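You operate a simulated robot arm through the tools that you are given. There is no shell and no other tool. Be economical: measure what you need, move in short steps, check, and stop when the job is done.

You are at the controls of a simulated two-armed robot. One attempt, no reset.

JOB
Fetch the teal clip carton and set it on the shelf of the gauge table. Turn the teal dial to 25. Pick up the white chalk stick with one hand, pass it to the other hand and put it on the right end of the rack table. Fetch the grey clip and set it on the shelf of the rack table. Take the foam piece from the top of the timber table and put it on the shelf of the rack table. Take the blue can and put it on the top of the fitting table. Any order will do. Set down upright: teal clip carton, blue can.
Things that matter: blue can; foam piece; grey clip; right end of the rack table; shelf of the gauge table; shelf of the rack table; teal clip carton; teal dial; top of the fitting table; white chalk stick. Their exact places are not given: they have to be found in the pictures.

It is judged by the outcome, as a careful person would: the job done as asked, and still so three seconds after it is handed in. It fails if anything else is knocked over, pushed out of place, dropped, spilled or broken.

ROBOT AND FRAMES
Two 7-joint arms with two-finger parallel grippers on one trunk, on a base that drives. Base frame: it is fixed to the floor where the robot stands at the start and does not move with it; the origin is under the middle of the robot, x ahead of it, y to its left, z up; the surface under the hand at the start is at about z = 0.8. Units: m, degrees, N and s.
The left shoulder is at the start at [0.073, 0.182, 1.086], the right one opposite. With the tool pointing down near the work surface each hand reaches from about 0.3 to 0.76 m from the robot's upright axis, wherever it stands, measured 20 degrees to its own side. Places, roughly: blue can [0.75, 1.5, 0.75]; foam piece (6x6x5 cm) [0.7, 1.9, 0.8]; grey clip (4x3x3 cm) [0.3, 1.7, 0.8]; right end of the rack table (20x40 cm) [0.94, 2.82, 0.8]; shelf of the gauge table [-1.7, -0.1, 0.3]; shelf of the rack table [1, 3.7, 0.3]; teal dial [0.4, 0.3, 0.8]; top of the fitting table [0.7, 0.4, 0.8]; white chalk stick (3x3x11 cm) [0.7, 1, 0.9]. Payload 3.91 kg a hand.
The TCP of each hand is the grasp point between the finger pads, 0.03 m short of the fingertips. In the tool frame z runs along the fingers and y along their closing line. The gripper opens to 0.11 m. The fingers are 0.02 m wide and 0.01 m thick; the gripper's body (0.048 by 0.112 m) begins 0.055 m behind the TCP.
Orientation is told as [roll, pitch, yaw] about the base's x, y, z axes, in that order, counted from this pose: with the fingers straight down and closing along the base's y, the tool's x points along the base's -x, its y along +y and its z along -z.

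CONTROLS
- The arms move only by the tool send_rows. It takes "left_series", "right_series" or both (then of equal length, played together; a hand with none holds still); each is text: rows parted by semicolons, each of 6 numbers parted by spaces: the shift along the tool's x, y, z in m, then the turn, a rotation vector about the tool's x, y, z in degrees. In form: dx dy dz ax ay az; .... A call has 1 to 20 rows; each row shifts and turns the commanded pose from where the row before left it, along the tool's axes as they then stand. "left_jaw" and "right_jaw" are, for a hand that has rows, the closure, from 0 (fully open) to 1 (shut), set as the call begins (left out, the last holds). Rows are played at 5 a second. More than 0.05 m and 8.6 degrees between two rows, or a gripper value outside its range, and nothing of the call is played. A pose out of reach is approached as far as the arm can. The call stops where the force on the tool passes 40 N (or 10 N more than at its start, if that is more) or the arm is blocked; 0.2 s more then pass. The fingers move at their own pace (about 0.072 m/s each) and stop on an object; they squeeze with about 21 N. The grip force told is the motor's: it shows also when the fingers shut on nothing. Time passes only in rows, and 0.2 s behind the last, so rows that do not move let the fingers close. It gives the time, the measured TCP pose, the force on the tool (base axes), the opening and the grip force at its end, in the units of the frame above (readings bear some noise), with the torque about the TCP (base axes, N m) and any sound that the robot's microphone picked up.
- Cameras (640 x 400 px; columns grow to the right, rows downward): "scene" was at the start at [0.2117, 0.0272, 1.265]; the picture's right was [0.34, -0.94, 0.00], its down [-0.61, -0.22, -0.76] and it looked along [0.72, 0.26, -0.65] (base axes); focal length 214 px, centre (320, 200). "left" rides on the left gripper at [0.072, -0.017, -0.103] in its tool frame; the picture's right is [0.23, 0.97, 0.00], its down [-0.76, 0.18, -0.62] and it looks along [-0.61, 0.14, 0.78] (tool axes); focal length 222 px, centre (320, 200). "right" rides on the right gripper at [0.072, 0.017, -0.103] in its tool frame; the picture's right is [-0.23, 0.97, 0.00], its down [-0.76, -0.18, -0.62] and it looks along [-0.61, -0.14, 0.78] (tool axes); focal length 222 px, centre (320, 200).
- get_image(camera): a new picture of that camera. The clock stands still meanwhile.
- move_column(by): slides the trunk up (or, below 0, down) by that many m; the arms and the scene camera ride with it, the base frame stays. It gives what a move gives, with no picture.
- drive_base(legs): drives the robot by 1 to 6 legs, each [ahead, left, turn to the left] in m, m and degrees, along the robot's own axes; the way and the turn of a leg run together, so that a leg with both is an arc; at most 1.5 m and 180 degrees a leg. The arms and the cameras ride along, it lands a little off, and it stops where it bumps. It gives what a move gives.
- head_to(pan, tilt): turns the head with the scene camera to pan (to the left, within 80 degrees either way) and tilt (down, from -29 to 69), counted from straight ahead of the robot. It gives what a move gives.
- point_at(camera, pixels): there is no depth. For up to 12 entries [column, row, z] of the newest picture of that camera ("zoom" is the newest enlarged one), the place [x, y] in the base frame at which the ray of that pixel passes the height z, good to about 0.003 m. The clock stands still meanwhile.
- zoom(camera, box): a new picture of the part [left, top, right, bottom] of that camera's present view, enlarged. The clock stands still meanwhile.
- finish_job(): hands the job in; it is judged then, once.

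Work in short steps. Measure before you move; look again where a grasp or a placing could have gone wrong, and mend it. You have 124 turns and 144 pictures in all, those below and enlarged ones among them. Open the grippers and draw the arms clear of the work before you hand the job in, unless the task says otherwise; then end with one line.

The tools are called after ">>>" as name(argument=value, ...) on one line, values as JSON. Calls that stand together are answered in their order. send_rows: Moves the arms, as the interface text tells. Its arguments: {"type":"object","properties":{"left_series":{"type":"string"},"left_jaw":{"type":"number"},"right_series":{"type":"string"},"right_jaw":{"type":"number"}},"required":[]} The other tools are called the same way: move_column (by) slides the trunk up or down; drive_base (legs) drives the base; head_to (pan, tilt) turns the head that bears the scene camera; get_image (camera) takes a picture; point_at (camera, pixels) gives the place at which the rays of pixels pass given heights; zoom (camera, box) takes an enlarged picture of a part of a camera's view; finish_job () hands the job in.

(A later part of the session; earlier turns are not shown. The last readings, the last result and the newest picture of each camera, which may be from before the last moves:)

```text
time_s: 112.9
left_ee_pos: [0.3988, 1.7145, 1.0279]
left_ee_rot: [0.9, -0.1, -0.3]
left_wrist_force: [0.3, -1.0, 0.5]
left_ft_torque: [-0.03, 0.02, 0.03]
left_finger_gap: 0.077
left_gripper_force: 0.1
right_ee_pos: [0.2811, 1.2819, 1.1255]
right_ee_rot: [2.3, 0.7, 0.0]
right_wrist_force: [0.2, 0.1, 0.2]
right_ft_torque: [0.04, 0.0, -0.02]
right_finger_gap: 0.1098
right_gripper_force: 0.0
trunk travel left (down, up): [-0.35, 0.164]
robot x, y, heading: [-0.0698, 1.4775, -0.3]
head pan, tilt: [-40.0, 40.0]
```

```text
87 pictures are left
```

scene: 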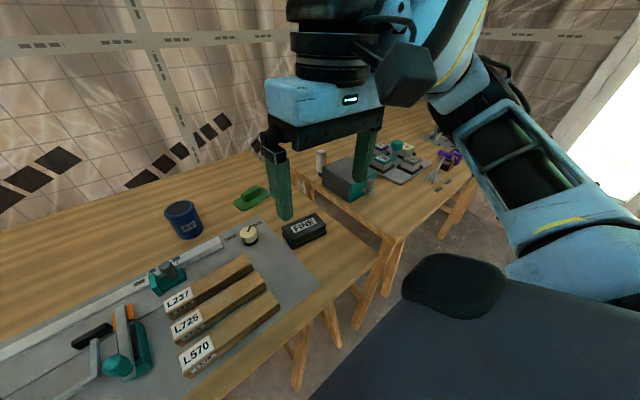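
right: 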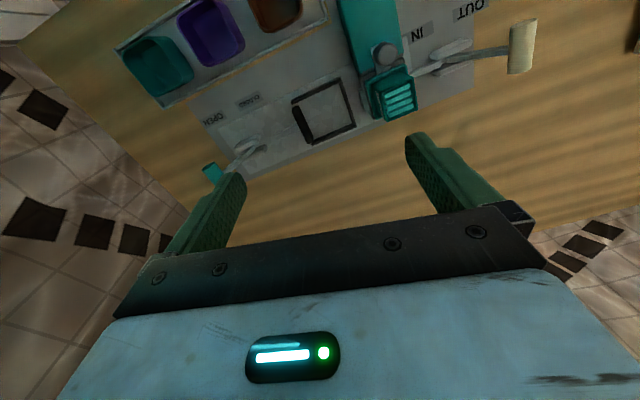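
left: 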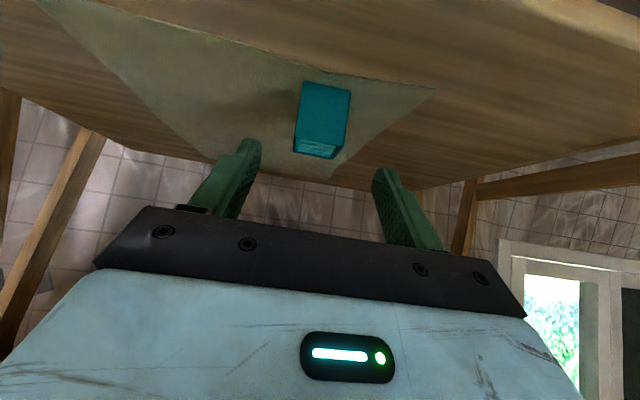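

The chalk stands upright at (321,160) beside the toolbox on the fitting table. First the blue can: I shift the base left/forward and bring the right hand over it.

>>> drive_base(legs=[[0.07, 0.16, 0.3]])

>>> send_rows(right_series="-0.045 0 0.01 0 0 0; -0.045 0 0.01 0 0 0; -0.045 0 0.01 0 0 0; -0.045 0 0.01 0 0 0; -0.045 0 0.01 0 0 0; -0.045 0 0.01 0 0 0; -0.03 0 0 -2 0 0; 0 0 0 0 0 0", right_jaw=0)

>>> get_image(camera="right")

>>> head_to(pan=0, tilt=45)

>>> get_image(camera="scene")

```text
time_s: 115.0
left_ee_pos: [0.4646, 1.878, 1.0281]
left_ee_rot: [0.8, 0.0, 0.2]
left_wrist_force: [0.1, 0.3, 0.1]
left_ft_torque: [-0.04, -0.01, 0.02]
left_finger_gap: 0.0768
left_gripper_force: 0.1
right_ee_pos: [0.3522, 1.446, 1.1246]
right_ee_rot: [2.3, 0.7, 0.4]
right_wrist_force: [-0.7, -1.4, -1.0]
right_ft_torque: [-0.02, 0.0, -0.04]
right_finger_gap: 0.1098
right_gripper_force: 0.1
trunk travel left (down, up): [-0.35, 0.164]
robot x, y, heading: [-0.0018, 1.6378, 0.5]
head pan, tilt: [-40.0, 40.0]
```

```text
time_s: 116.8
left_ee_pos: [0.4655, 1.8782, 1.0277]
left_ee_rot: [0.9, -0.1, 0.1]
left_wrist_force: [-0.2, -0.1, -0.3]
left_ft_torque: [0.01, 0.02, 0.0]
left_finger_gap: 0.0771
left_gripper_force: 0.2
right_ee_pos: [0.6535, 1.4481, 1.0602]
right_ee_rot: [4.4, 0.7, 0.4]
right_wrist_force: [0.3, 0.7, -0.2]
right_ft_torque: [-0.01, 0.02, 0.0]
right_finger_gap: 0.1099
right_gripper_force: 0.0
trunk travel left (down, up): [-0.35, 0.164]
robot x, y, heading: [-0.0014, 1.6357, 0.3]
head pan, tilt: [-40.0, 40.0]
```

```text
86 pictures are left
```

right: 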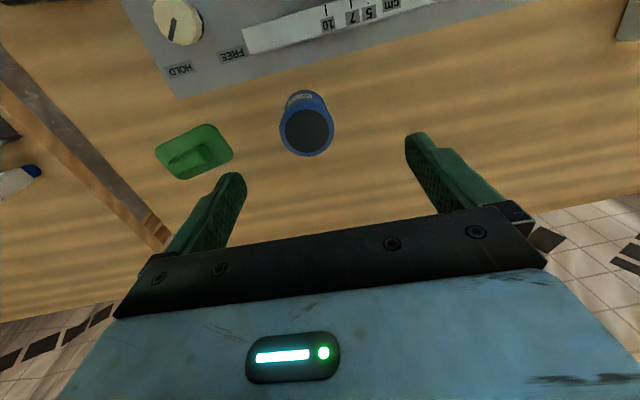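

```text
time_s: 117.8
left_ee_pos: [0.4666, 1.8796, 1.0275]
left_ee_rot: [1.0, -0.1, 0.2]
left_wrist_force: [0.0, -0.5, 0.9]
left_ft_torque: [-0.01, 0.04, 0.01]
left_finger_gap: 0.0769
left_gripper_force: 0.0
right_ee_pos: [0.6531, 1.4478, 1.0606]
right_ee_rot: [4.4, 0.7, 0.4]
right_wrist_force: [0.0, 0.2, 0.2]
right_ft_torque: [0.01, -0.01, 0.0]
right_finger_gap: 0.11
right_gripper_force: 0.1
trunk travel left (down, up): [-0.35, 0.164]
robot x, y, heading: [-0.003, 1.6404, 0.1]
head pan, tilt: [0.0, 45.0]
```

```text
85 pictures are left
```

scene: 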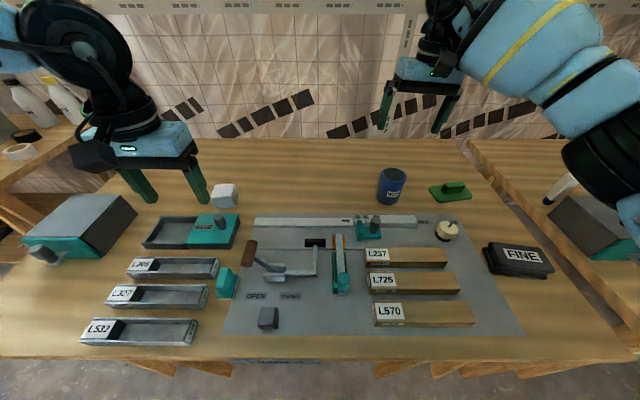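

I triangulate the can top: right camera (306,132), scene (391,173).

>>> point_at(camera="right", pixels=[[306, 132, 0.86], [306, 132, 0.88], [306, 132, 0.9], [279, 135, 0.88], [334, 130, 0.88], [203, 150, 0.83]])

>>> point_at(camera="scene", pixels=[[391, 174, 0.86], [391, 174, 0.88], [391, 174, 0.9], [390, 205, 0.8], [560, 200, 0.8], [580, 175, 0.9]])

>>> zoom(camera="scene", box=[350, 150, 490, 240])

```text
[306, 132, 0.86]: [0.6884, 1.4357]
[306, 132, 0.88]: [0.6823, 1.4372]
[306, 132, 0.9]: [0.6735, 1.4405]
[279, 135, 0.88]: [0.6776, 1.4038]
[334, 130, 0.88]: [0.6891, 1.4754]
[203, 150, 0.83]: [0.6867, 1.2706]
```

```text
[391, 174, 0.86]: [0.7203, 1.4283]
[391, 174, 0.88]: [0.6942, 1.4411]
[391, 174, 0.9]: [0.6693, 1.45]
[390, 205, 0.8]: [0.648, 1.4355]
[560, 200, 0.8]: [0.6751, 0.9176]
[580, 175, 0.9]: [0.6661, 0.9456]
```

```text
4.44 times, centred on (420, 195) of scene
```

zoom: 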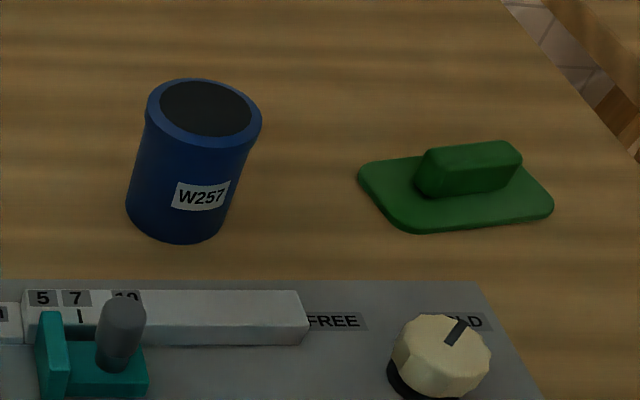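

Can centre ≈(0.676,1.440), top ≈0.895. Straighten roll and descend to z≈0.872, opening 0.11.

>>> send_rows(right_series="-0.0115 -0.004 0.02 4.4 0 0; -0.0115 -0.004 0.02 0 0 0; 0 0 0.04 0 0 0; 0 0 0.04 0 0 0; 0 0 0 0 0 0")

>>> get_image(camera="right")

```text
time_s: 119.0
left_ee_pos: [0.4652, 1.8803, 1.0278]
left_ee_rot: [0.9, -0.1, 0.1]
left_wrist_force: [0.0, 0.1, 0.3]
left_ft_torque: [0.02, 0.04, -0.01]
left_finger_gap: 0.0772
left_gripper_force: 0.0
right_ee_pos: [0.6728, 1.4429, 0.9377]
right_ee_rot: [-0.1, 0.7, 0.4]
right_wrist_force: [-0.7, 0.3, 0.8]
right_ft_torque: [-0.01, -0.01, -0.01]
right_finger_gap: 0.11
right_gripper_force: 0.1
trunk travel left (down, up): [-0.35, 0.164]
robot x, y, heading: [-0.0002, 1.6317, 0.3]
head pan, tilt: [0.0, 45.0]
```

```text
83 pictures are left
```

right: 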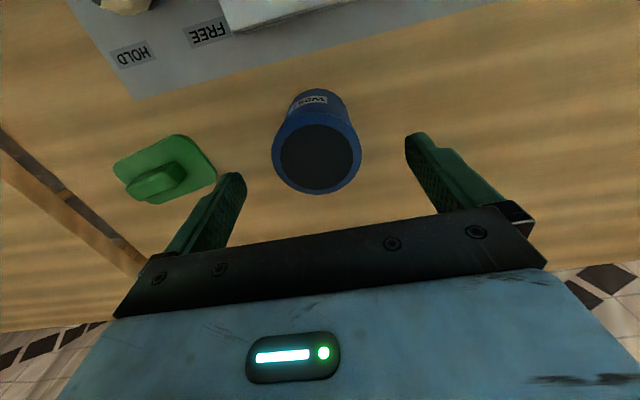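

>>> point_at(camera="right", pixels=[[317, 157, 0.895], [273, 160, 0.895], [361, 153, 0.895]])

>>> send_rows(right_series="0 0 0.035 0 0 0; -0.003 0 0.03 0 0 0; 0 0 0 0 0 0")

>>> send_rows(right_series="0 0 0 0 0 0; 0 0 0 0 0 0; 0 0 0 0 0 0; 0 0 0 0 0 0", right_jaw=1)

>>> get_image(camera="right")

```text
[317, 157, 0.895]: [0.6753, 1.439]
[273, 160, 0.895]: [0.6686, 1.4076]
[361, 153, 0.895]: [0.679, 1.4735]
```

```text
time_s: 119.8
left_ee_pos: [0.4651, 1.8783, 1.0273]
left_ee_rot: [0.9, 0.0, 0.1]
left_wrist_force: [-0.8, 0.1, 0.2]
left_ft_torque: [-0.01, -0.02, 0.02]
left_finger_gap: 0.077
left_gripper_force: 0.0
right_ee_pos: [0.6739, 1.4437, 0.8758]
right_ee_rot: [-0.1, 0.7, 0.5]
right_wrist_force: [0.5, -0.8, 0.1]
right_ft_torque: [-0.03, 0.01, -0.06]
right_finger_gap: 0.1101
right_gripper_force: 0.0
trunk travel left (down, up): [-0.35, 0.164]
robot x, y, heading: [0.0019, 1.6377, 0.2]
head pan, tilt: [0.0, 45.0]
```

```text
time_s: 120.8
left_ee_pos: [0.466, 1.8786, 1.0294]
left_ee_rot: [1.0, -0.1, 0.2]
left_wrist_force: [-0.8, 0.2, -0.4]
left_ft_torque: [0.04, 0.0, 0.01]
left_finger_gap: 0.0769
left_gripper_force: 0.0
right_ee_pos: [0.6732, 1.4438, 0.8748]
right_ee_rot: [-0.1, 0.8, 0.4]
right_wrist_force: [0.0, -0.4, -0.1]
right_ft_torque: [0.04, -0.01, -0.01]
right_finger_gap: 0.0694
right_gripper_force: 21.2
trunk travel left (down, up): [-0.35, 0.164]
robot x, y, heading: [-0.0022, 1.6424, 0.3]
head pan, tilt: [0.0, 45.0]
```

```text
82 pictures are left
```

right: 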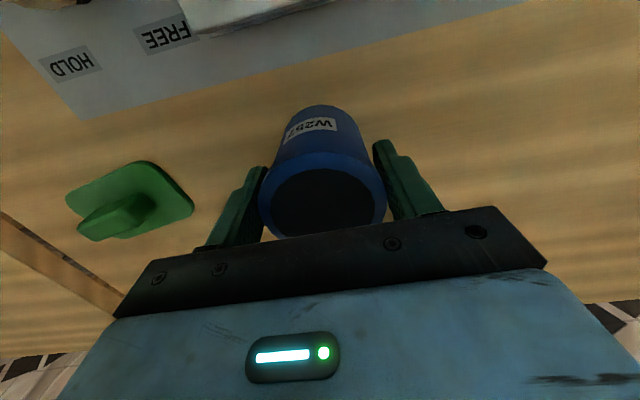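

Can held (gap 0.069). Lift smoothly.

>>> send_rows(right_series="0 0 -0.01 0 0 0; 0 0 -0.02 0 0 0; 0 0 -0.03 0 0 0; 0 0 -0.03 0 0 0; 0 0 -0.03 0 0 0; 0 0 -0.03 0 0 0; 0 0 -0.02 0 0 0; 0 0 0 0 0 0")

>>> get_image(camera="right")

>>> get_image(camera="scene")

```text
time_s: 122.6
left_ee_pos: [0.4669, 1.8777, 1.0274]
left_ee_rot: [0.9, -0.1, 0.1]
left_wrist_force: [-0.3, 0.0, -0.2]
left_ft_torque: [-0.05, -0.04, -0.02]
left_finger_gap: 0.0771
left_gripper_force: 0.0
right_ee_pos: [0.6765, 1.4453, 1.0451]
right_ee_rot: [-0.1, 0.8, 0.4]
right_wrist_force: [-0.7, 0.6, -3.0]
right_ft_torque: [0.02, 0.03, 0.0]
right_finger_gap: 0.0693
right_gripper_force: 21.4
trunk travel left (down, up): [-0.35, 0.164]
robot x, y, heading: [-0.0024, 1.6393, 0.3]
head pan, tilt: [0.0, 45.0]
```

```text
81 pictures are left
```

right: 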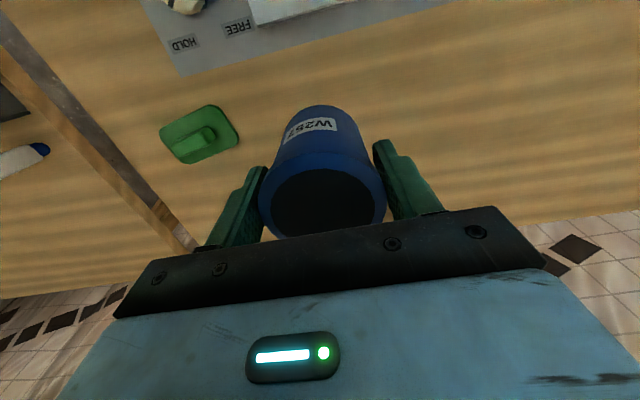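

```text
80 pictures are left
```

scene: 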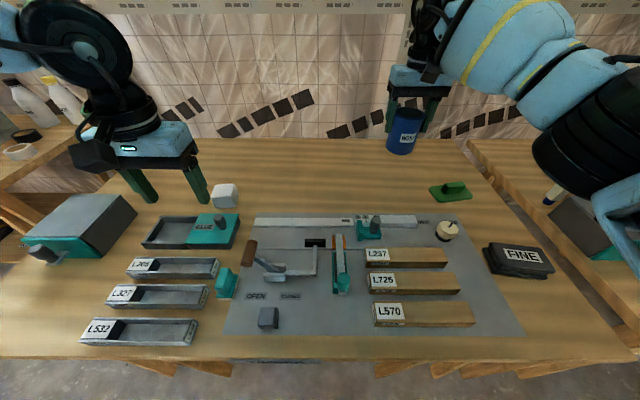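

Can held upright. Drive right 1.03 m along the tables to the fitting table, then look.

>>> drive_base(legs=[[0, -1.03, 0]])

>>> get_image(camera="scene")

>>> get_image(camera="right")

```text
time_s: 131.9
left_ee_pos: [0.4745, 0.8632, 1.0287]
left_ee_rot: [0.9, -0.2, 0.7]
left_wrist_force: [-0.4, 0.5, 0.6]
left_ft_torque: [0.01, 0.0, -0.01]
left_finger_gap: 0.077
left_gripper_force: 0.0
right_ee_pos: [0.6899, 0.4307, 1.0448]
right_ee_rot: [-0.2, 0.7, 1.0]
right_wrist_force: [-0.9, 0.1, -1.9]
right_ft_torque: [-0.04, 0.03, 0.01]
right_finger_gap: 0.0696
right_gripper_force: 20.2
trunk travel left (down, up): [-0.35, 0.164]
robot x, y, heading: [0.0081, 0.6166, 1.1]
head pan, tilt: [0.0, 45.0]
```

```text
79 pictures are left
```

scene: 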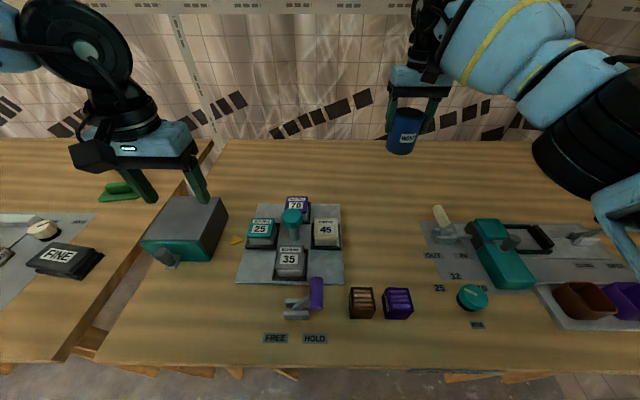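

```text
78 pictures are left
```

right: 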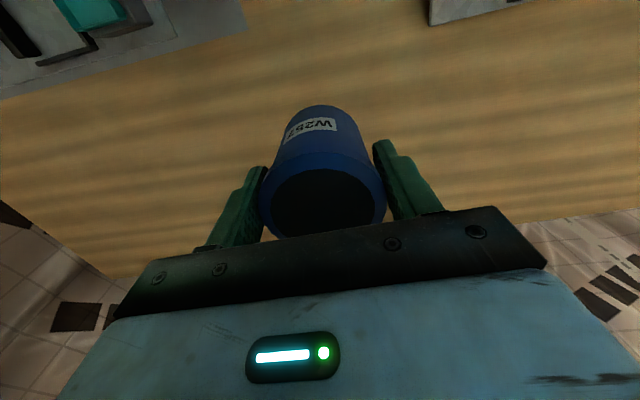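

The spot below (0.69,0.43) is bare. Lower to just above the table, then settle with small steps.

>>> send_rows(right_series="0 0 0.035 0 0 0; 0 0 0.035 0 0 0; 0 0 0.035 0 0 0; 0 0 0.035 0 0 0; 0 0 0.02 0 0 0; 0 0 0 0 0 0")

>>> send_rows(right_series="0 0 0.004 0 0 0; 0 0 0 0 0 0")

>>> send_rows(right_series="0 0 0.003 0 0 0; 0 0 0 0 0 0")

```text
time_s: 133.3
left_ee_pos: [0.4736, 0.8627, 1.0283]
left_ee_rot: [0.8, -0.1, 0.6]
left_wrist_force: [-0.6, 0.5, -0.3]
left_ft_torque: [-0.01, 0.01, -0.02]
left_finger_gap: 0.077
left_gripper_force: 0.1
right_ee_pos: [0.687, 0.4294, 0.8854]
right_ee_rot: [-0.1, 0.6, 0.9]
right_wrist_force: [-0.5, -0.1, -2.3]
right_ft_torque: [-0.01, 0.01, 0.01]
right_finger_gap: 0.0692
right_gripper_force: 20.8
trunk travel left (down, up): [-0.35, 0.164]
robot x, y, heading: [0.0077, 0.6196, 0.9]
head pan, tilt: [0.0, 45.0]
```

```text
time_s: 133.9
left_ee_pos: [0.4738, 0.8637, 1.0285]
left_ee_rot: [0.8, -0.1, 0.6]
left_wrist_force: [-0.4, 0.4, 0.5]
left_ft_torque: [0.0, 0.01, 0.04]
left_finger_gap: 0.0769
left_gripper_force: 0.0
right_ee_pos: [0.6867, 0.4306, 0.8808]
right_ee_rot: [-0.1, 0.8, 1.0]
right_wrist_force: [-0.6, -0.4, -2.7]
right_ft_torque: [-0.03, 0.05, 0.01]
right_finger_gap: 0.0694
right_gripper_force: 21.0
trunk travel left (down, up): [-0.35, 0.164]
robot x, y, heading: [0.006, 0.6165, 1.1]
head pan, tilt: [0.0, 45.0]
```

```text
time_s: 134.5
left_ee_pos: [0.4736, 0.8629, 1.0278]
left_ee_rot: [0.9, -0.1, 0.7]
left_wrist_force: [-0.3, 0.2, -0.3]
left_ft_torque: [0.02, -0.04, 0.0]
left_finger_gap: 0.0771
left_gripper_force: 0.1
right_ee_pos: [0.6879, 0.4332, 0.8803]
right_ee_rot: [-0.1, 0.8, 0.9]
right_wrist_force: [-0.3, 1.0, -2.6]
right_ft_torque: [0.0, 0.0, -0.01]
right_finger_gap: 0.0694
right_gripper_force: 21.0
trunk travel left (down, up): [-0.35, 0.164]
robot x, y, heading: [0.009, 0.6171, 0.6]
head pan, tilt: [0.0, 45.0]
```

>>> send_rows(right_series="0 0 0.003 0 0 0; 0 0 0.002 0 0 0; 0 0 0 0 0 0")

>>> send_rows(right_series="0 0 0.002 0 0 0; 0 0 0 0 0 0")

```text
time_s: 135.3
left_ee_pos: [0.473, 0.8622, 1.0293]
left_ee_rot: [0.9, -0.1, 0.8]
left_wrist_force: [-0.5, -1.2, -0.6]
left_ft_torque: [0.0, 0.0, 0.01]
left_finger_gap: 0.0768
left_gripper_force: 0.0
right_ee_pos: [0.6872, 0.431, 0.875]
right_ee_rot: [0.0, 0.5, 1.0]
right_wrist_force: [2.2, -3.1, 11.7]
right_ft_torque: [-0.08, 0.22, 0.05]
right_finger_gap: 0.0696
right_gripper_force: 20.8
trunk travel left (down, up): [-0.35, 0.164]
robot x, y, heading: [0.0101, 0.6197, 1.2]
head pan, tilt: [0.0, 45.0]
```

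```text
time_s: 135.9
left_ee_pos: [0.4725, 0.8624, 1.0284]
left_ee_rot: [0.8, -0.1, 0.8]
left_wrist_force: [0.0, -0.2, 0.0]
left_ft_torque: [-0.02, -0.01, -0.01]
left_finger_gap: 0.077
left_gripper_force: 0.0
right_ee_pos: [0.6869, 0.4309, 0.8737]
right_ee_rot: [0.0, 0.6, 0.9]
right_wrist_force: [3.4, -3.0, 19.0]
right_ft_torque: [-0.05, -0.16, -0.06]
right_finger_gap: 0.0698
right_gripper_force: 21.0
trunk travel left (down, up): [-0.35, 0.164]
robot x, y, heading: [0.0087, 0.6182, 1.0]
head pan, tilt: [0.0, 45.0]
```

Can sits on the table (19 N). Release, lift clear, and turn the head to find the chalk.

>>> send_rows(right_series="0 0 -0.002 0 0 0; 0 0 0 0 0 0; 0 0 0 0 0 0", right_jaw=0)

>>> send_rows(right_series="0 0 -0.04 0 0 0; 0 0 -0.04 0 0 0; 0 0 -0.04 0 0 0; 0 0 -0.04 0 0 0; 0.03 0 -0.02 0 0 0; 0.05 0 0 0 0 0; 0.05 0 0 0 0 0; 0.05 0 0 0 0 0; 0.05 0 0 0 0 0; 0.05 0 0 0 0 0; 0 0 0 0 0 0")

>>> drive_base(legs=[[0, 0.55, -1]])

>>> get_image(camera="scene")

```text
time_s: 136.7
left_ee_pos: [0.4746, 0.8628, 1.0269]
left_ee_rot: [0.9, -0.1, 0.7]
left_wrist_force: [-0.1, -1.2, 0.6]
left_ft_torque: [-0.01, 0.01, 0.01]
left_finger_gap: 0.0768
left_gripper_force: 0.0
right_ee_pos: [0.6881, 0.4307, 0.8722]
right_ee_rot: [-0.1, 0.9, 0.9]
right_wrist_force: [-0.5, -0.3, -0.6]
right_ft_torque: [-0.01, 0.0, 0.0]
right_finger_gap: 0.1099
right_gripper_force: 0.1
trunk travel left (down, up): [-0.35, 0.164]
robot x, y, heading: [0.0078, 0.6165, 1.0]
head pan, tilt: [0.0, 45.0]
```

```text
time_s: 139.1
left_ee_pos: [0.4743, 0.8638, 1.0283]
left_ee_rot: [0.9, 0.1, 0.7]
left_wrist_force: [-0.2, -0.6, -0.2]
left_ft_torque: [0.0, 0.03, 0.03]
left_finger_gap: 0.0768
left_gripper_force: 0.1
right_ee_pos: [0.4109, 0.4282, 1.0546]
right_ee_rot: [-0.2, 0.8, 0.8]
right_wrist_force: [-0.1, -0.4, -1.1]
right_ft_torque: [0.0, 0.0, 0.01]
right_finger_gap: 0.11
right_gripper_force: 0.0
trunk travel left (down, up): [-0.35, 0.164]
robot x, y, heading: [0.0105, 0.615, 0.9]
head pan, tilt: [0.0, 45.0]
```

```text
time_s: 144.4
left_ee_pos: [0.4749, 1.403, 1.0277]
left_ee_rot: [0.9, -0.1, -0.1]
left_wrist_force: [0.0, 0.1, -0.3]
left_ft_torque: [0.01, -0.01, -0.01]
left_finger_gap: 0.0769
left_gripper_force: 0.2
right_ee_pos: [0.4048, 0.969, 1.0572]
right_ee_rot: [-0.1, 0.6, 0.0]
right_wrist_force: [1.0, 0.1, -0.4]
right_ft_torque: [0.02, 0.02, 0.0]
right_finger_gap: 0.1097
right_gripper_force: 0.1
trunk travel left (down, up): [-0.35, 0.164]
robot x, y, heading: [0.002, 1.1691, 0.2]
head pan, tilt: [0.0, 45.0]
```

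```text
77 pictures are left
```

scene: 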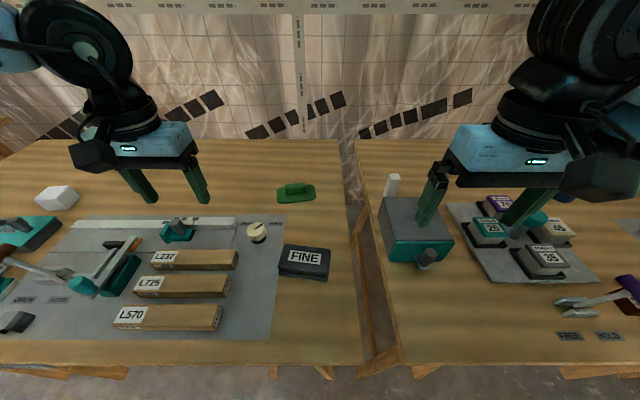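

The chalk stands just behind the toolbox at (392,185). Zoom and measure.

>>> zoom(camera="scene", box=[340, 150, 500, 280])

>>> point_at(camera="scene", pixels=[[393, 177, 0.91], [393, 177, 0.89], [390, 196, 0.82], [390, 200, 0.8], [388, 202, 0.87], [430, 198, 0.87], [450, 245, 0.87], [387, 237, 0.87]])

>>> get_image(camera="right")

```text
3.08 times, centred on (420, 215) of scene
```

zoom: 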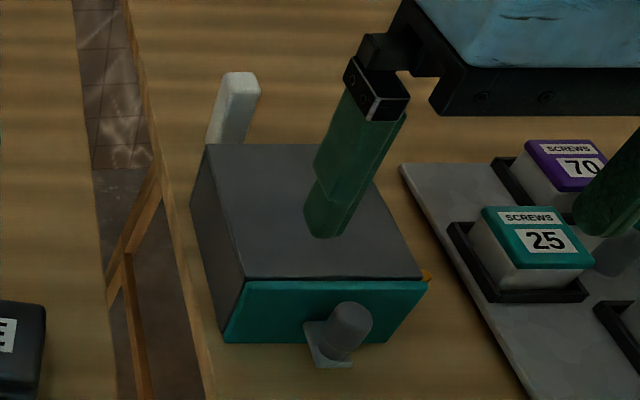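

```text
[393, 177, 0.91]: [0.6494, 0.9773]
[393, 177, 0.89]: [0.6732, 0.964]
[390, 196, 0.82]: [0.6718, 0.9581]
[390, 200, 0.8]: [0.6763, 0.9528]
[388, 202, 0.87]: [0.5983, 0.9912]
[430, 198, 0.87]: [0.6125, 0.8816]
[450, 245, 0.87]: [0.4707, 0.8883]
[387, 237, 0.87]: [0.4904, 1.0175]
```

```text
75 pictures are left
```

right: 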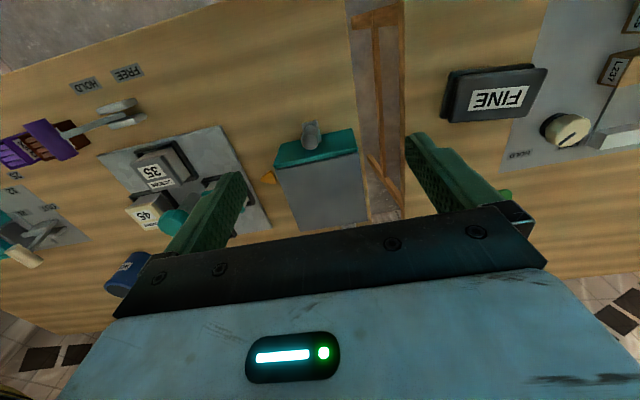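

I bring the right hand forward above the chalk for a close look.

>>> send_rows(right_series="-0.045 0 0 0 0 0; -0.045 0 0 0 0 0; -0.045 0 0 0 0 0; -0.045 0 0 0 0 0; -0.045 0 0 0 0 0; -0.025 0 0 0 0 0; 0 0 0 0 0 0", right_jaw=0.3)

>>> get_image(camera="right")

>>> zoom(camera="right", box=[240, 60, 440, 200])

```text
time_s: 146.0
left_ee_pos: [0.4742, 1.4017, 1.0288]
left_ee_rot: [0.9, 0.0, -0.2]
left_wrist_force: [-0.6, 0.3, -0.4]
left_ft_torque: [0.0, 0.0, 0.05]
left_finger_gap: 0.077
left_gripper_force: 0.2
right_ee_pos: [0.6544, 0.9681, 1.0535]
right_ee_rot: [-0.2, 0.7, 0.1]
right_wrist_force: [0.3, -0.6, 0.5]
right_ft_torque: [0.0, 0.01, 0.01]
right_finger_gap: 0.0771
right_gripper_force: 0.0
trunk travel left (down, up): [-0.35, 0.164]
robot x, y, heading: [0.0036, 1.1668, -0.0]
head pan, tilt: [0.0, 45.0]
```

```text
74 pictures are left
```

right: 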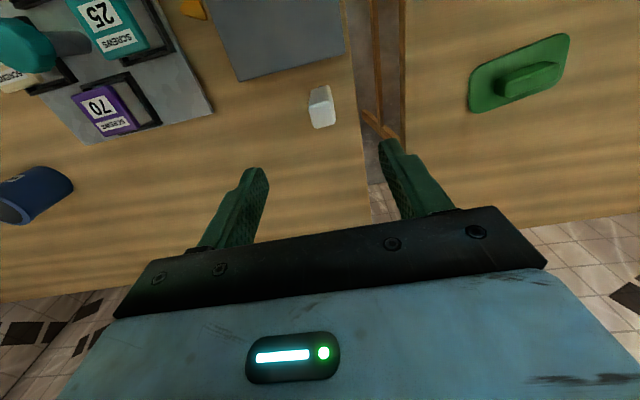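

```text
2.86 times, centred on (340, 130) of right
```

zoom: 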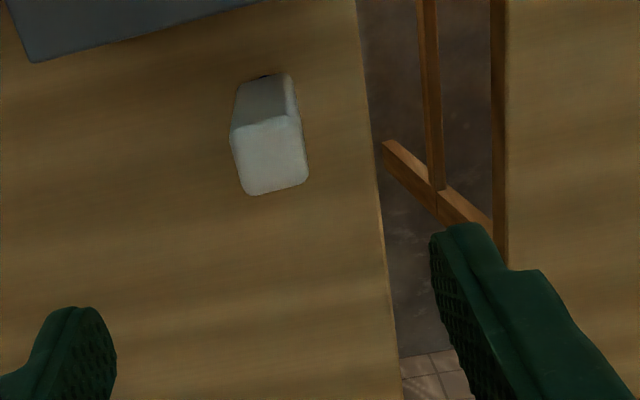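

>>> point_at(camera="zoom", pixels=[[271, 157, 0.91], [271, 157, 0.89], [235, 130, 0.9], [300, 118, 0.9], [307, 185, 0.9], [250, 195, 0.9], [266, 75, 0.8]])

```text
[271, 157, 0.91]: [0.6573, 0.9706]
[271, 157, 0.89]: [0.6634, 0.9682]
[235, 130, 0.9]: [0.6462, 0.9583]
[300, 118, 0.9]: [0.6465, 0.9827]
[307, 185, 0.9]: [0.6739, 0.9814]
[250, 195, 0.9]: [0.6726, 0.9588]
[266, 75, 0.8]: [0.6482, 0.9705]
```

Chalk centre ≈(0.660,0.970), square to the axes. Descend to z≈0.885 and grip.

>>> send_rows(right_series="-0.006 0.002 0.04 0 0 0; 0 0 0.04 0 0 0; 0 0 0.04 0 0 0; 0 0 0.045 0 0 0; 0 0 0 0 0 0", right_jaw=0.35)

>>> get_image(camera="right")

>>> send_rows(right_series="0 0 0 0 0 0; 0 0 0 0 0 0; 0 0 0 0 0 0; 0 0 0 0 0 0", right_jaw=1)

>>> send_rows(right_series="0 0 -0.02 0 0 0; 0 0 -0.04 0 0 0; 0 0 -0.04 0 0 0; 0 0 -0.04 0 0 0; 0 0 -0.03 0 0 0; 0 0 0 0 0 0")

>>> get_image(camera="right")

```text
time_s: 147.2
left_ee_pos: [0.4747, 1.402, 1.0289]
left_ee_rot: [0.8, -0.1, -0.2]
left_wrist_force: [0.3, 0.3, -0.8]
left_ft_torque: [0.04, 0.0, 0.04]
left_finger_gap: 0.0769
left_gripper_force: 0.1
right_ee_pos: [0.6557, 0.9691, 0.8886]
right_ee_rot: [-0.1, 0.7, 0.0]
right_wrist_force: [0.5, -0.6, -0.5]
right_ft_torque: [-0.01, -0.01, -0.03]
right_finger_gap: 0.0715
right_gripper_force: 0.2
trunk travel left (down, up): [-0.35, 0.164]
robot x, y, heading: [0.0028, 1.1641, 0.1]
head pan, tilt: [0.0, 45.0]
```

```text
72 pictures are left
```

right: 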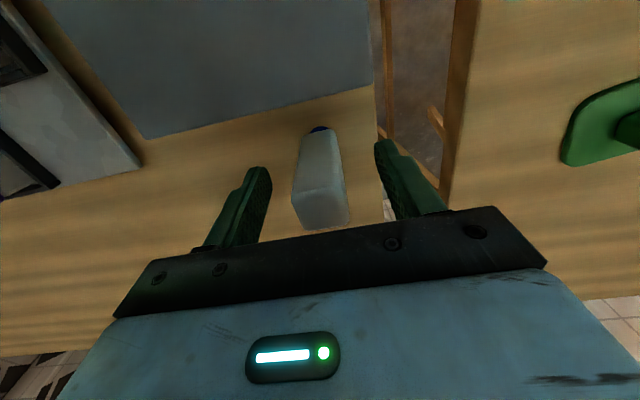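

```text
time_s: 148.2
left_ee_pos: [0.4742, 1.4014, 1.0293]
left_ee_rot: [0.9, -0.1, -0.2]
left_wrist_force: [-0.3, 0.7, -0.2]
left_ft_torque: [-0.01, 0.02, 0.0]
left_finger_gap: 0.077
left_gripper_force: 0.0
right_ee_pos: [0.656, 0.9686, 0.8874]
right_ee_rot: [-0.1, 0.6, 0.0]
right_wrist_force: [0.3, -0.1, 0.6]
right_ft_torque: [0.01, 0.01, 0.03]
right_finger_gap: 0.0275
right_gripper_force: 21.0
trunk travel left (down, up): [-0.35, 0.164]
robot x, y, heading: [0.0057, 1.1677, -0.1]
head pan, tilt: [0.0, 45.0]
```

```text
time_s: 149.6
left_ee_pos: [0.4736, 1.4016, 1.0285]
left_ee_rot: [0.9, -0.1, -0.2]
left_wrist_force: [0.2, -0.4, 0.1]
left_ft_torque: [-0.01, 0.01, -0.01]
left_finger_gap: 0.0773
left_gripper_force: 0.0
right_ee_pos: [0.6601, 0.9683, 1.0578]
right_ee_rot: [0.0, 0.9, 0.0]
right_wrist_force: [0.1, -0.3, -0.6]
right_ft_torque: [-0.01, -0.02, -0.02]
right_finger_gap: 0.0273
right_gripper_force: 20.9
trunk travel left (down, up): [-0.35, 0.164]
robot x, y, heading: [0.0012, 1.1673, -0.2]
head pan, tilt: [0.0, 45.0]
```

```text
71 pictures are left
```

right: 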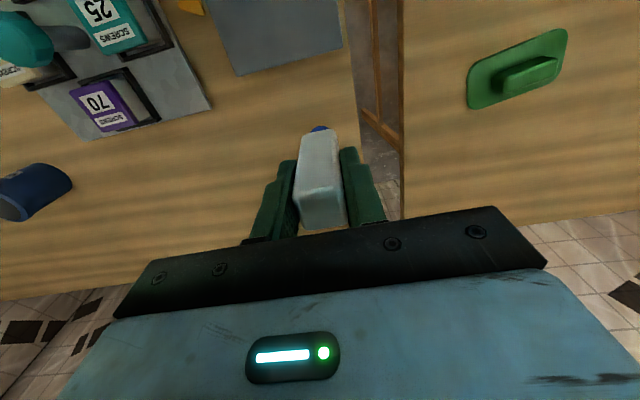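

Chalk gripped. I back away from the tables, bring the right hand to the middle, and rotate the left hand to point horizontally inward (pitch -70, then yaw toward -80) for the pass.

>>> drive_base(legs=[[-0.5, 0, 0]])

>>> send_rows(left_series="-0.03 0.02 0 0 -7.78 0; -0.03 0.02 0 0 -7.78 0; -0.03 0 0 0 -7.78 0; 0 0 0 0 -7.78 0; 0 0 0 0 -7.78 0; 0 0 0 0 -7.78 0; 0 0 0 0 -7.78 0; 0 0 0 0 -7.78 0; 0 0 0 0 -7.78 0; 0 0 0 7.5 0 2.73; 0 0 0 7.5 0 2.73; 0 0 0 7.5 0 2.73; 0 0 0 7.5 0 2.73; 0 0 0 7.5 0 2.73; 0 0 0 7.5 0 2.73; 0 0 0 7.5 0 2.73; 0 0 0 7.5 0 2.73; 0 0 0 0 0 0", right_series="0 0 -0.01 0 0 0; 0 0 -0.01 0 0 0; 0.02 0.03 -0.01 0 0 0; 0.02 0.03 -0.01 0 0 0; 0.02 0.03 -0.01 0 0 0; 0.02 0.03 -0.01 0 0 0; 0.01 0.03 0 0 0 0; 0 0 0 0 0 0; 0 0 0 0 0 0; 0 0 0 0 0 0; 0 0 0 0 0 0; 0 0 0 0 0 0; 0 0 0 0 0 0; 0 0 0 0 0 0; 0 0 0 0 0 0; 0 0 0 0 0 0; 0 0 0 0 0 0; 0 0 0 0 0 0", left_jaw=0.2, right_jaw=1)

>>> head_to(pan=0, tilt=30)

>>> get_image(camera="scene")

>>> get_image(camera="left")

```text
time_s: 152.5
left_ee_pos: [-0.0197, 1.406, 1.0287]
left_ee_rot: [0.9, -0.1, 0.7]
left_wrist_force: [-0.2, 0.7, 0.0]
left_ft_torque: [0.0, -0.05, 0.01]
left_finger_gap: 0.0769
left_gripper_force: 0.0
right_ee_pos: [0.1729, 0.9761, 1.0575]
right_ee_rot: [-0.2, 0.7, 1.1]
right_wrist_force: [0.1, -0.4, -1.3]
right_ft_torque: [-0.02, -0.03, -0.02]
right_finger_gap: 0.0276
right_gripper_force: 21.8
trunk travel left (down, up): [-0.35, 0.164]
robot x, y, heading: [-0.4873, 1.1607, 0.9]
head pan, tilt: [0.0, 45.0]
```

```text
time_s: 156.3
left_ee_pos: [0.0676, 1.4471, 1.0419]
left_ee_rot: [1.4, -69.3, -64.6]
left_wrist_force: [0.1, -1.2, -0.1]
left_ft_torque: [0.0, -0.01, -0.02]
left_finger_gap: 0.0879
left_gripper_force: 0.0
right_ee_pos: [0.0797, 1.124, 1.1187]
right_ee_rot: [-0.2, 0.6, 1.0]
right_wrist_force: [0.5, 0.2, -1.5]
right_ft_torque: [0.0, 0.03, -0.04]
right_finger_gap: 0.0277
right_gripper_force: 21.4
trunk travel left (down, up): [-0.35, 0.164]
robot x, y, heading: [-0.4844, 1.164, 1.0]
head pan, tilt: [0.0, 45.0]
```

```text
time_s: 157.1
left_ee_pos: [0.0685, 1.4464, 1.0401]
left_ee_rot: [1.3, -69.3, -64.2]
left_wrist_force: [0.2, -0.8, -0.4]
left_ft_torque: [0.0, -0.03, -0.02]
left_finger_gap: 0.0882
left_gripper_force: 0.0
right_ee_pos: [0.0793, 1.1235, 1.1175]
right_ee_rot: [-0.1, 0.8, 1.1]
right_wrist_force: [-0.6, -0.1, -0.9]
right_ft_torque: [-0.02, 0.02, -0.01]
right_finger_gap: 0.0275
right_gripper_force: 21.0
trunk travel left (down, up): [-0.35, 0.164]
robot x, y, heading: [-0.4871, 1.1615, 1.0]
head pan, tilt: [0.0, 30.0]
```

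```text
70 pictures are left
```

scene: 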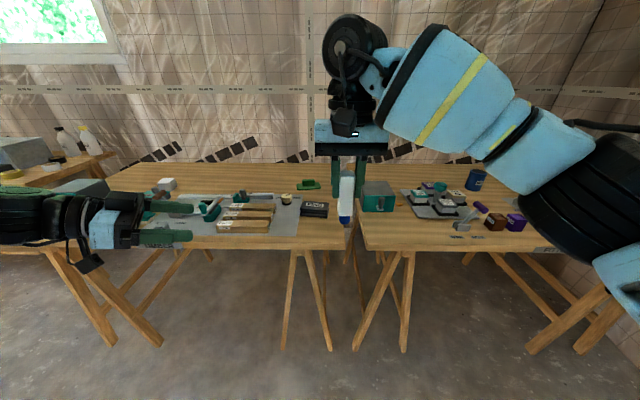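

```text
69 pictures are left
```

left: 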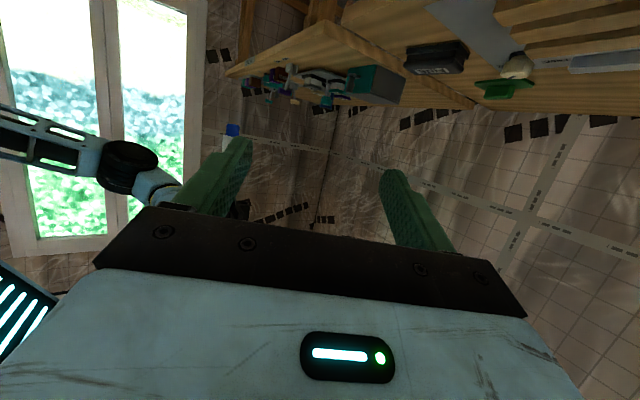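

Good: left hand points inward, yaw -64. I turn it 25° more and bring it to 13 cm from the chalk's lower part, at z≈1.052.

>>> send_rows(left_series="0 0 0 7.7 0 2.8; 0 0 0 7.7 0 2.8; 0 0 0 7.7 0 2.8; -0.0201 0.0019 0.0448 0 0 0; -0.0201 0.0019 0.0448 0 0 0; -0.0201 0.0019 0.0448 0 0 0; -0.0201 0.0019 0.0448 0 0 0; 0 0 0 0 0 0", left_jaw=0.35)

>>> get_image(camera="left")

>>> get_image(camera="scene")

```text
time_s: 158.9
left_ee_pos: [0.0833, 1.2483, 1.054]
left_ee_rot: [0.3, -69.2, -88.0]
left_wrist_force: [-0.2, -0.4, -0.2]
left_ft_torque: [-0.02, 0.0, 0.01]
left_finger_gap: 0.0716
left_gripper_force: 0.1
right_ee_pos: [0.0808, 1.1233, 1.1189]
right_ee_rot: [-0.1, 0.7, 1.0]
right_wrist_force: [-0.2, 1.2, -0.7]
right_ft_torque: [0.03, 0.04, 0.0]
right_finger_gap: 0.0274
right_gripper_force: 21.3
trunk travel left (down, up): [-0.35, 0.164]
robot x, y, heading: [-0.4833, 1.1633, 0.7]
head pan, tilt: [0.0, 30.0]
```

```text
68 pictures are left
```

left: 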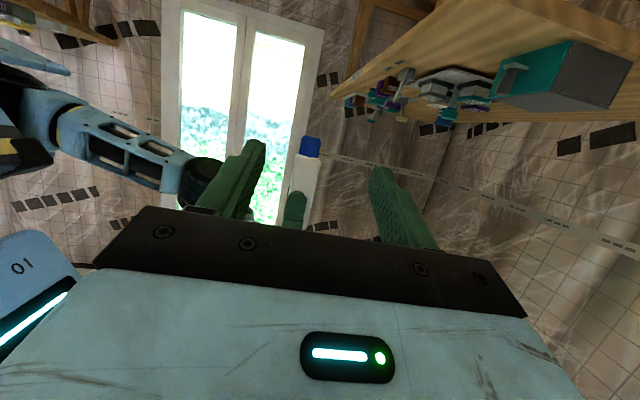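

```text
67 pictures are left
```

scene: 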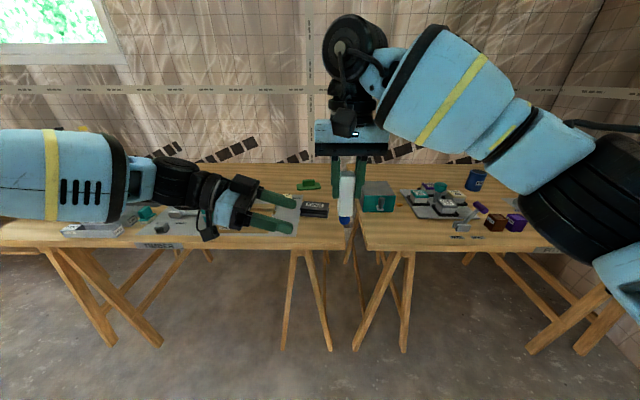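

Aligned within ~2 mm. Final approach 12.5 cm.

>>> send_rows(left_series="-0.0108 -0.0012 0.0293 0 0 0; -0.0108 -0.0012 0.0293 0 0 0; -0.0108 -0.0012 0.0293 0 0 0; -0.0106 -0.0011 0.029 0 0 0; 0 0 0 0 0 0", left_jaw=0.35)

>>> get_image(camera="left")

>>> zoom(camera="scene", box=[240, 110, 420, 250])

```text
time_s: 160.1
left_ee_pos: [0.0384, 1.1792, 1.0469]
left_ee_rot: [0.4, -69.2, -87.8]
left_wrist_force: [0.7, 1.2, 0.5]
left_ft_torque: [0.0, -0.02, 0.02]
left_finger_gap: 0.0712
left_gripper_force: 0.2
left hand out of reach, approached as far as the arm can: row 1, 2, 3, 4
right_ee_pos: [0.08, 1.123, 1.1189]
right_ee_rot: [-0.1, 0.8, 1.1]
right_wrist_force: [-0.3, 0.5, -1.8]
right_ft_torque: [-0.02, -0.03, -0.02]
right_finger_gap: 0.0274
right_gripper_force: 21.2
trunk travel left (down, up): [-0.35, 0.164]
robot x, y, heading: [-0.4878, 1.1638, 0.9]
head pan, tilt: [0.0, 30.0]
```

```text
66 pictures are left
```

left: 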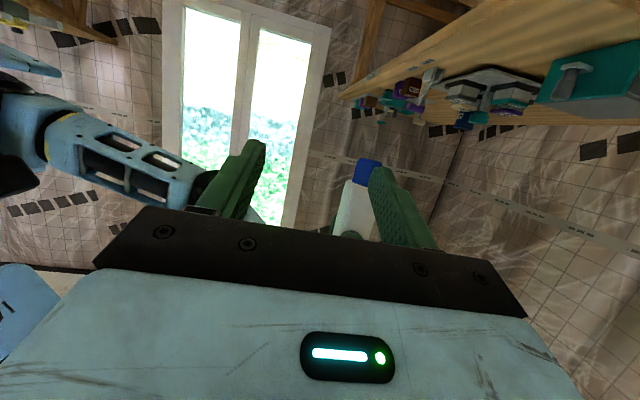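

```text
2.86 times, centred on (330, 180) of scene
```

zoom: 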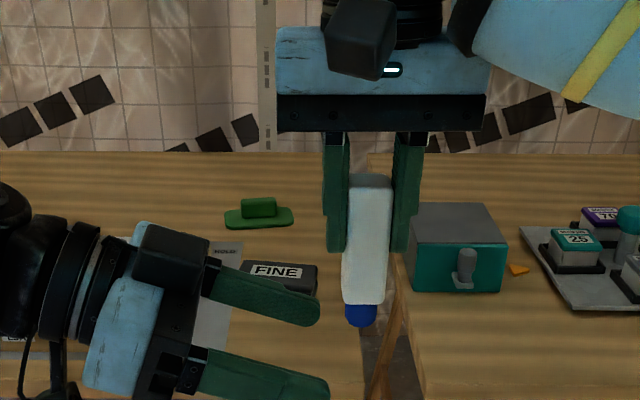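

The left hand runs out of reach across the middle. I retreat it, bring the right hand 7.5 cm leftward, and re-approach.

>>> send_rows(left_series="0.0149 0 -0.0442 0 0 0; 0.0149 0 -0.0442 0 0 0; 0.0149 0 -0.0442 0 0 0; 0 0.0235 0 0 0 0; 0 0.0235 0 0 0 0; 0 0 0 0 0 0; 0 0 0 0 0 0; 0 0 0 0 0 0; 0 0 0 0 0 0", right_series="0 0 0 0 0 0; 0 0 0 0 0 0; 0 0 0 0 0 0; 0 0 0 0 0 0; 0 0.02 0 0 0 0; 0 0.02 0 0 0 0; 0 0.02 0 0 0 0; 0 0.017 0 0 0 0; 0 0 0 0 0 0")

```text
time_s: 162.1
left_ee_pos: [0.0815, 1.3207, 1.0513]
left_ee_rot: [0.2, -69.1, -87.9]
left_wrist_force: [0.8, 0.3, 0.4]
left_ft_torque: [0.0, -0.01, 0.04]
left_finger_gap: 0.0717
left_gripper_force: 0.0
right_ee_pos: [0.0813, 1.2008, 1.1196]
right_ee_rot: [0.0, 0.7, 1.0]
right_wrist_force: [0.2, -0.6, -0.2]
right_ft_torque: [0.0, -0.02, 0.01]
right_finger_gap: 0.0278
right_gripper_force: 21.3
trunk travel left (down, up): [-0.35, 0.164]
robot x, y, heading: [-0.4838, 1.1622, 0.7]
head pan, tilt: [0.0, 30.0]
```

>>> send_rows(left_series="-0.0106 -0.0005 0.028 0 0 0; -0.0106 -0.0005 0.028 0 0 0; -0.0106 -0.0005 0.028 0 0 0; -0.0106 -0.0005 0.028 0 0 0; 0 0 0 0 0 0", left_jaw=0.35)

>>> get_image(camera="left")

>>> zoom(camera="scene", box=[200, 110, 380, 250])

```text
time_s: 163.3
left_ee_pos: [0.0728, 1.2126, 1.0528]
left_ee_rot: [0.2, -69.3, -87.9]
left_wrist_force: [-0.4, -0.1, 0.5]
left_ft_torque: [-0.04, 0.0, -0.01]
left_finger_gap: 0.0714
left_gripper_force: 0.1
left hand out of reach, approached as far as the arm can: row 4
right_ee_pos: [0.081, 1.2, 1.1197]
right_ee_rot: [-0.1, 0.8, 0.9]
right_wrist_force: [0.2, -0.7, -0.9]
right_ft_torque: [0.0, -0.02, 0.0]
right_finger_gap: 0.0275
right_gripper_force: 21.1
trunk travel left (down, up): [-0.35, 0.164]
robot x, y, heading: [-0.4839, 1.1647, 0.6]
head pan, tilt: [0.0, 30.0]
```

```text
64 pictures are left
```

left: 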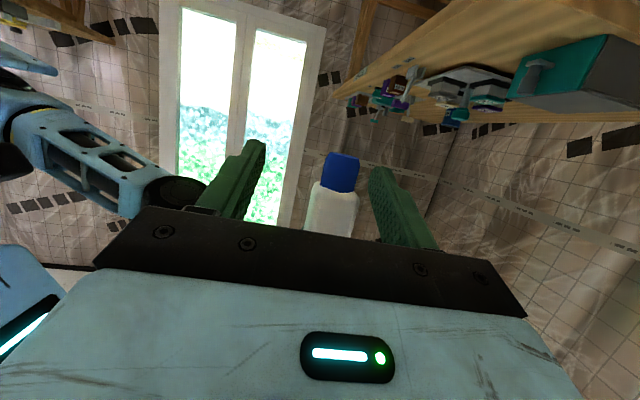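

```text
2.86 times, centred on (290, 180) of scene
```

zoom: 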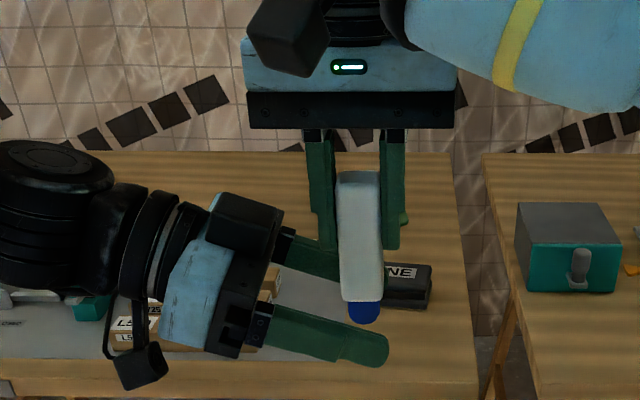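

Left is 12 mm short in y and 8 mm off in x; I shift the right hand (with the chalk) to meet it and 8 mm lower, then close the left.

>>> send_rows(right_series="0.004 0.006 0.004 0 0 0; 0.004 0.006 0.004 0 0 0; 0 0 0 0 0 0")

>>> send_rows(left_series="0 0 0 0 0 0; 0 0 0 0 0 0; 0 0 0 0 0 0; 0 0 0 0 0 0", left_jaw=1)

>>> zoom(camera="scene", box=[200, 110, 380, 250])

>>> get_image(camera="left")

```text
time_s: 164.1
left_ee_pos: [0.0722, 1.2121, 1.052]
left_ee_rot: [0.3, -69.3, -87.9]
left_wrist_force: [0.4, -0.7, 0.0]
left_ft_torque: [0.0, 0.02, 0.03]
left_finger_gap: 0.0716
left_gripper_force: 0.1
right_ee_pos: [0.0726, 1.2131, 1.112]
right_ee_rot: [-0.1, 0.6, 1.1]
right_wrist_force: [0.0, 0.3, -0.1]
right_ft_torque: [0.01, 0.01, 0.0]
right_finger_gap: 0.0273
right_gripper_force: 21.3
trunk travel left (down, up): [-0.35, 0.164]
robot x, y, heading: [-0.4861, 1.1605, 0.9]
head pan, tilt: [0.0, 30.0]
```

```text
time_s: 165.1
left_ee_pos: [0.0746, 1.2132, 1.0517]
left_ee_rot: [0.3, -69.3, -87.6]
left_wrist_force: [17.9, 1.1, -0.5]
left_ft_torque: [-0.05, 0.66, -0.37]
left_finger_gap: 0.0281
left_gripper_force: 20.9
right_ee_pos: [0.072, 1.2147, 1.1112]
right_ee_rot: [-0.1, 0.8, 1.2]
right_wrist_force: [-17.3, -1.5, 1.5]
right_ft_torque: [-0.11, 0.39, 0.32]
right_finger_gap: 0.0279
right_gripper_force: 20.7
trunk travel left (down, up): [-0.35, 0.164]
robot x, y, heading: [-0.483, 1.1634, 0.9]
head pan, tilt: [0.0, 30.0]
```

```text
2.86 times, centred on (290, 180) of scene
```

zoom: 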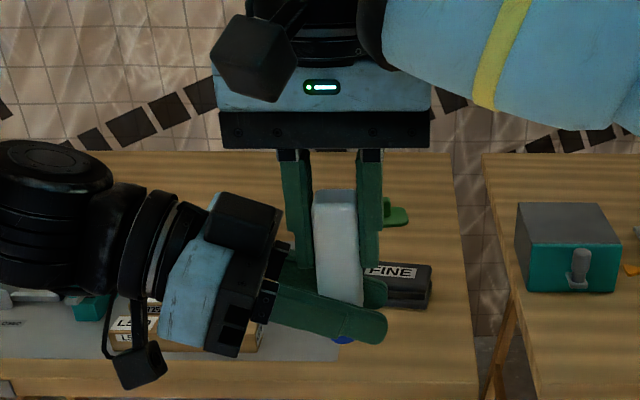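

```text
61 pictures are left
```

left: 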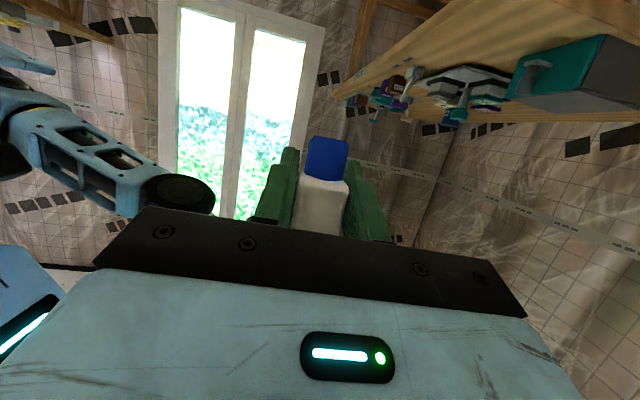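

Both hands grip. I open the right only to ~0.045 m (to avoid hitting the left gripper), lift it off, and withdraw.

>>> send_rows(right_series="0 0 0 0 0 0; 0 0 0 0 0 0; 0 0 0 0 0 0", right_jaw=0.6)

>>> send_rows(right_series="0 0 -0.03 0 0 0; 0 0 -0.03 0 0 0; 0 0 -0.03 0 0 0; 0 0 -0.01 0 0 0; 0 -0.045 0 0 0 0; 0 -0.045 0 0 0 0; 0 -0.045 0 0 0 0; 0 -0.045 0 0 0 0; 0 -0.045 0 0 0 0; 0 0 0 0 0 0")

>>> get_image(camera="scene")

```text
time_s: 165.9
left_ee_pos: [0.0726, 1.2113, 1.0522]
left_ee_rot: [0.3, -69.3, -87.9]
left_wrist_force: [0.7, 0.2, -0.4]
left_ft_torque: [0.0, -0.03, -0.02]
left_finger_gap: 0.0276
left_gripper_force: 21.2
right_ee_pos: [0.0719, 1.2131, 1.1122]
right_ee_rot: [-0.1, 0.7, 1.0]
right_wrist_force: [-0.5, -0.6, -0.6]
right_ft_torque: [0.01, -0.01, 0.01]
right_finger_gap: 0.0442
right_gripper_force: 0.0
trunk travel left (down, up): [-0.35, 0.164]
robot x, y, heading: [-0.4852, 1.1629, 1.0]
head pan, tilt: [0.0, 30.0]
```

```text
time_s: 168.1
left_ee_pos: [0.0725, 1.213, 1.0519]
left_ee_rot: [0.3, -69.3, -87.9]
left_wrist_force: [-0.1, 0.4, 0.6]
left_ft_torque: [0.01, 0.01, -0.01]
left_finger_gap: 0.0274
left_gripper_force: 21.0
right_ee_pos: [0.0744, 0.9912, 1.2019]
right_ee_rot: [-0.3, 0.8, 1.1]
right_wrist_force: [0.1, 0.2, -0.4]
right_ft_torque: [0.0, 0.02, 0.03]
right_finger_gap: 0.0439
right_gripper_force: 0.1
right hand out of reach, approached as far as the arm can: row 3, 4
trunk travel left (down, up): [-0.35, 0.164]
robot x, y, heading: [-0.4839, 1.1639, 0.9]
head pan, tilt: [0.0, 30.0]
```

```text
60 pictures are left
```

scene: 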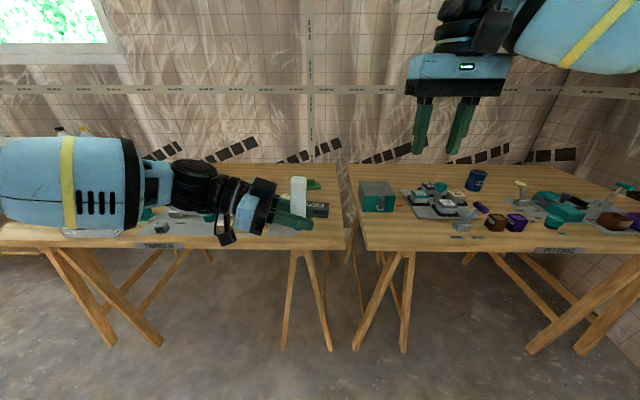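

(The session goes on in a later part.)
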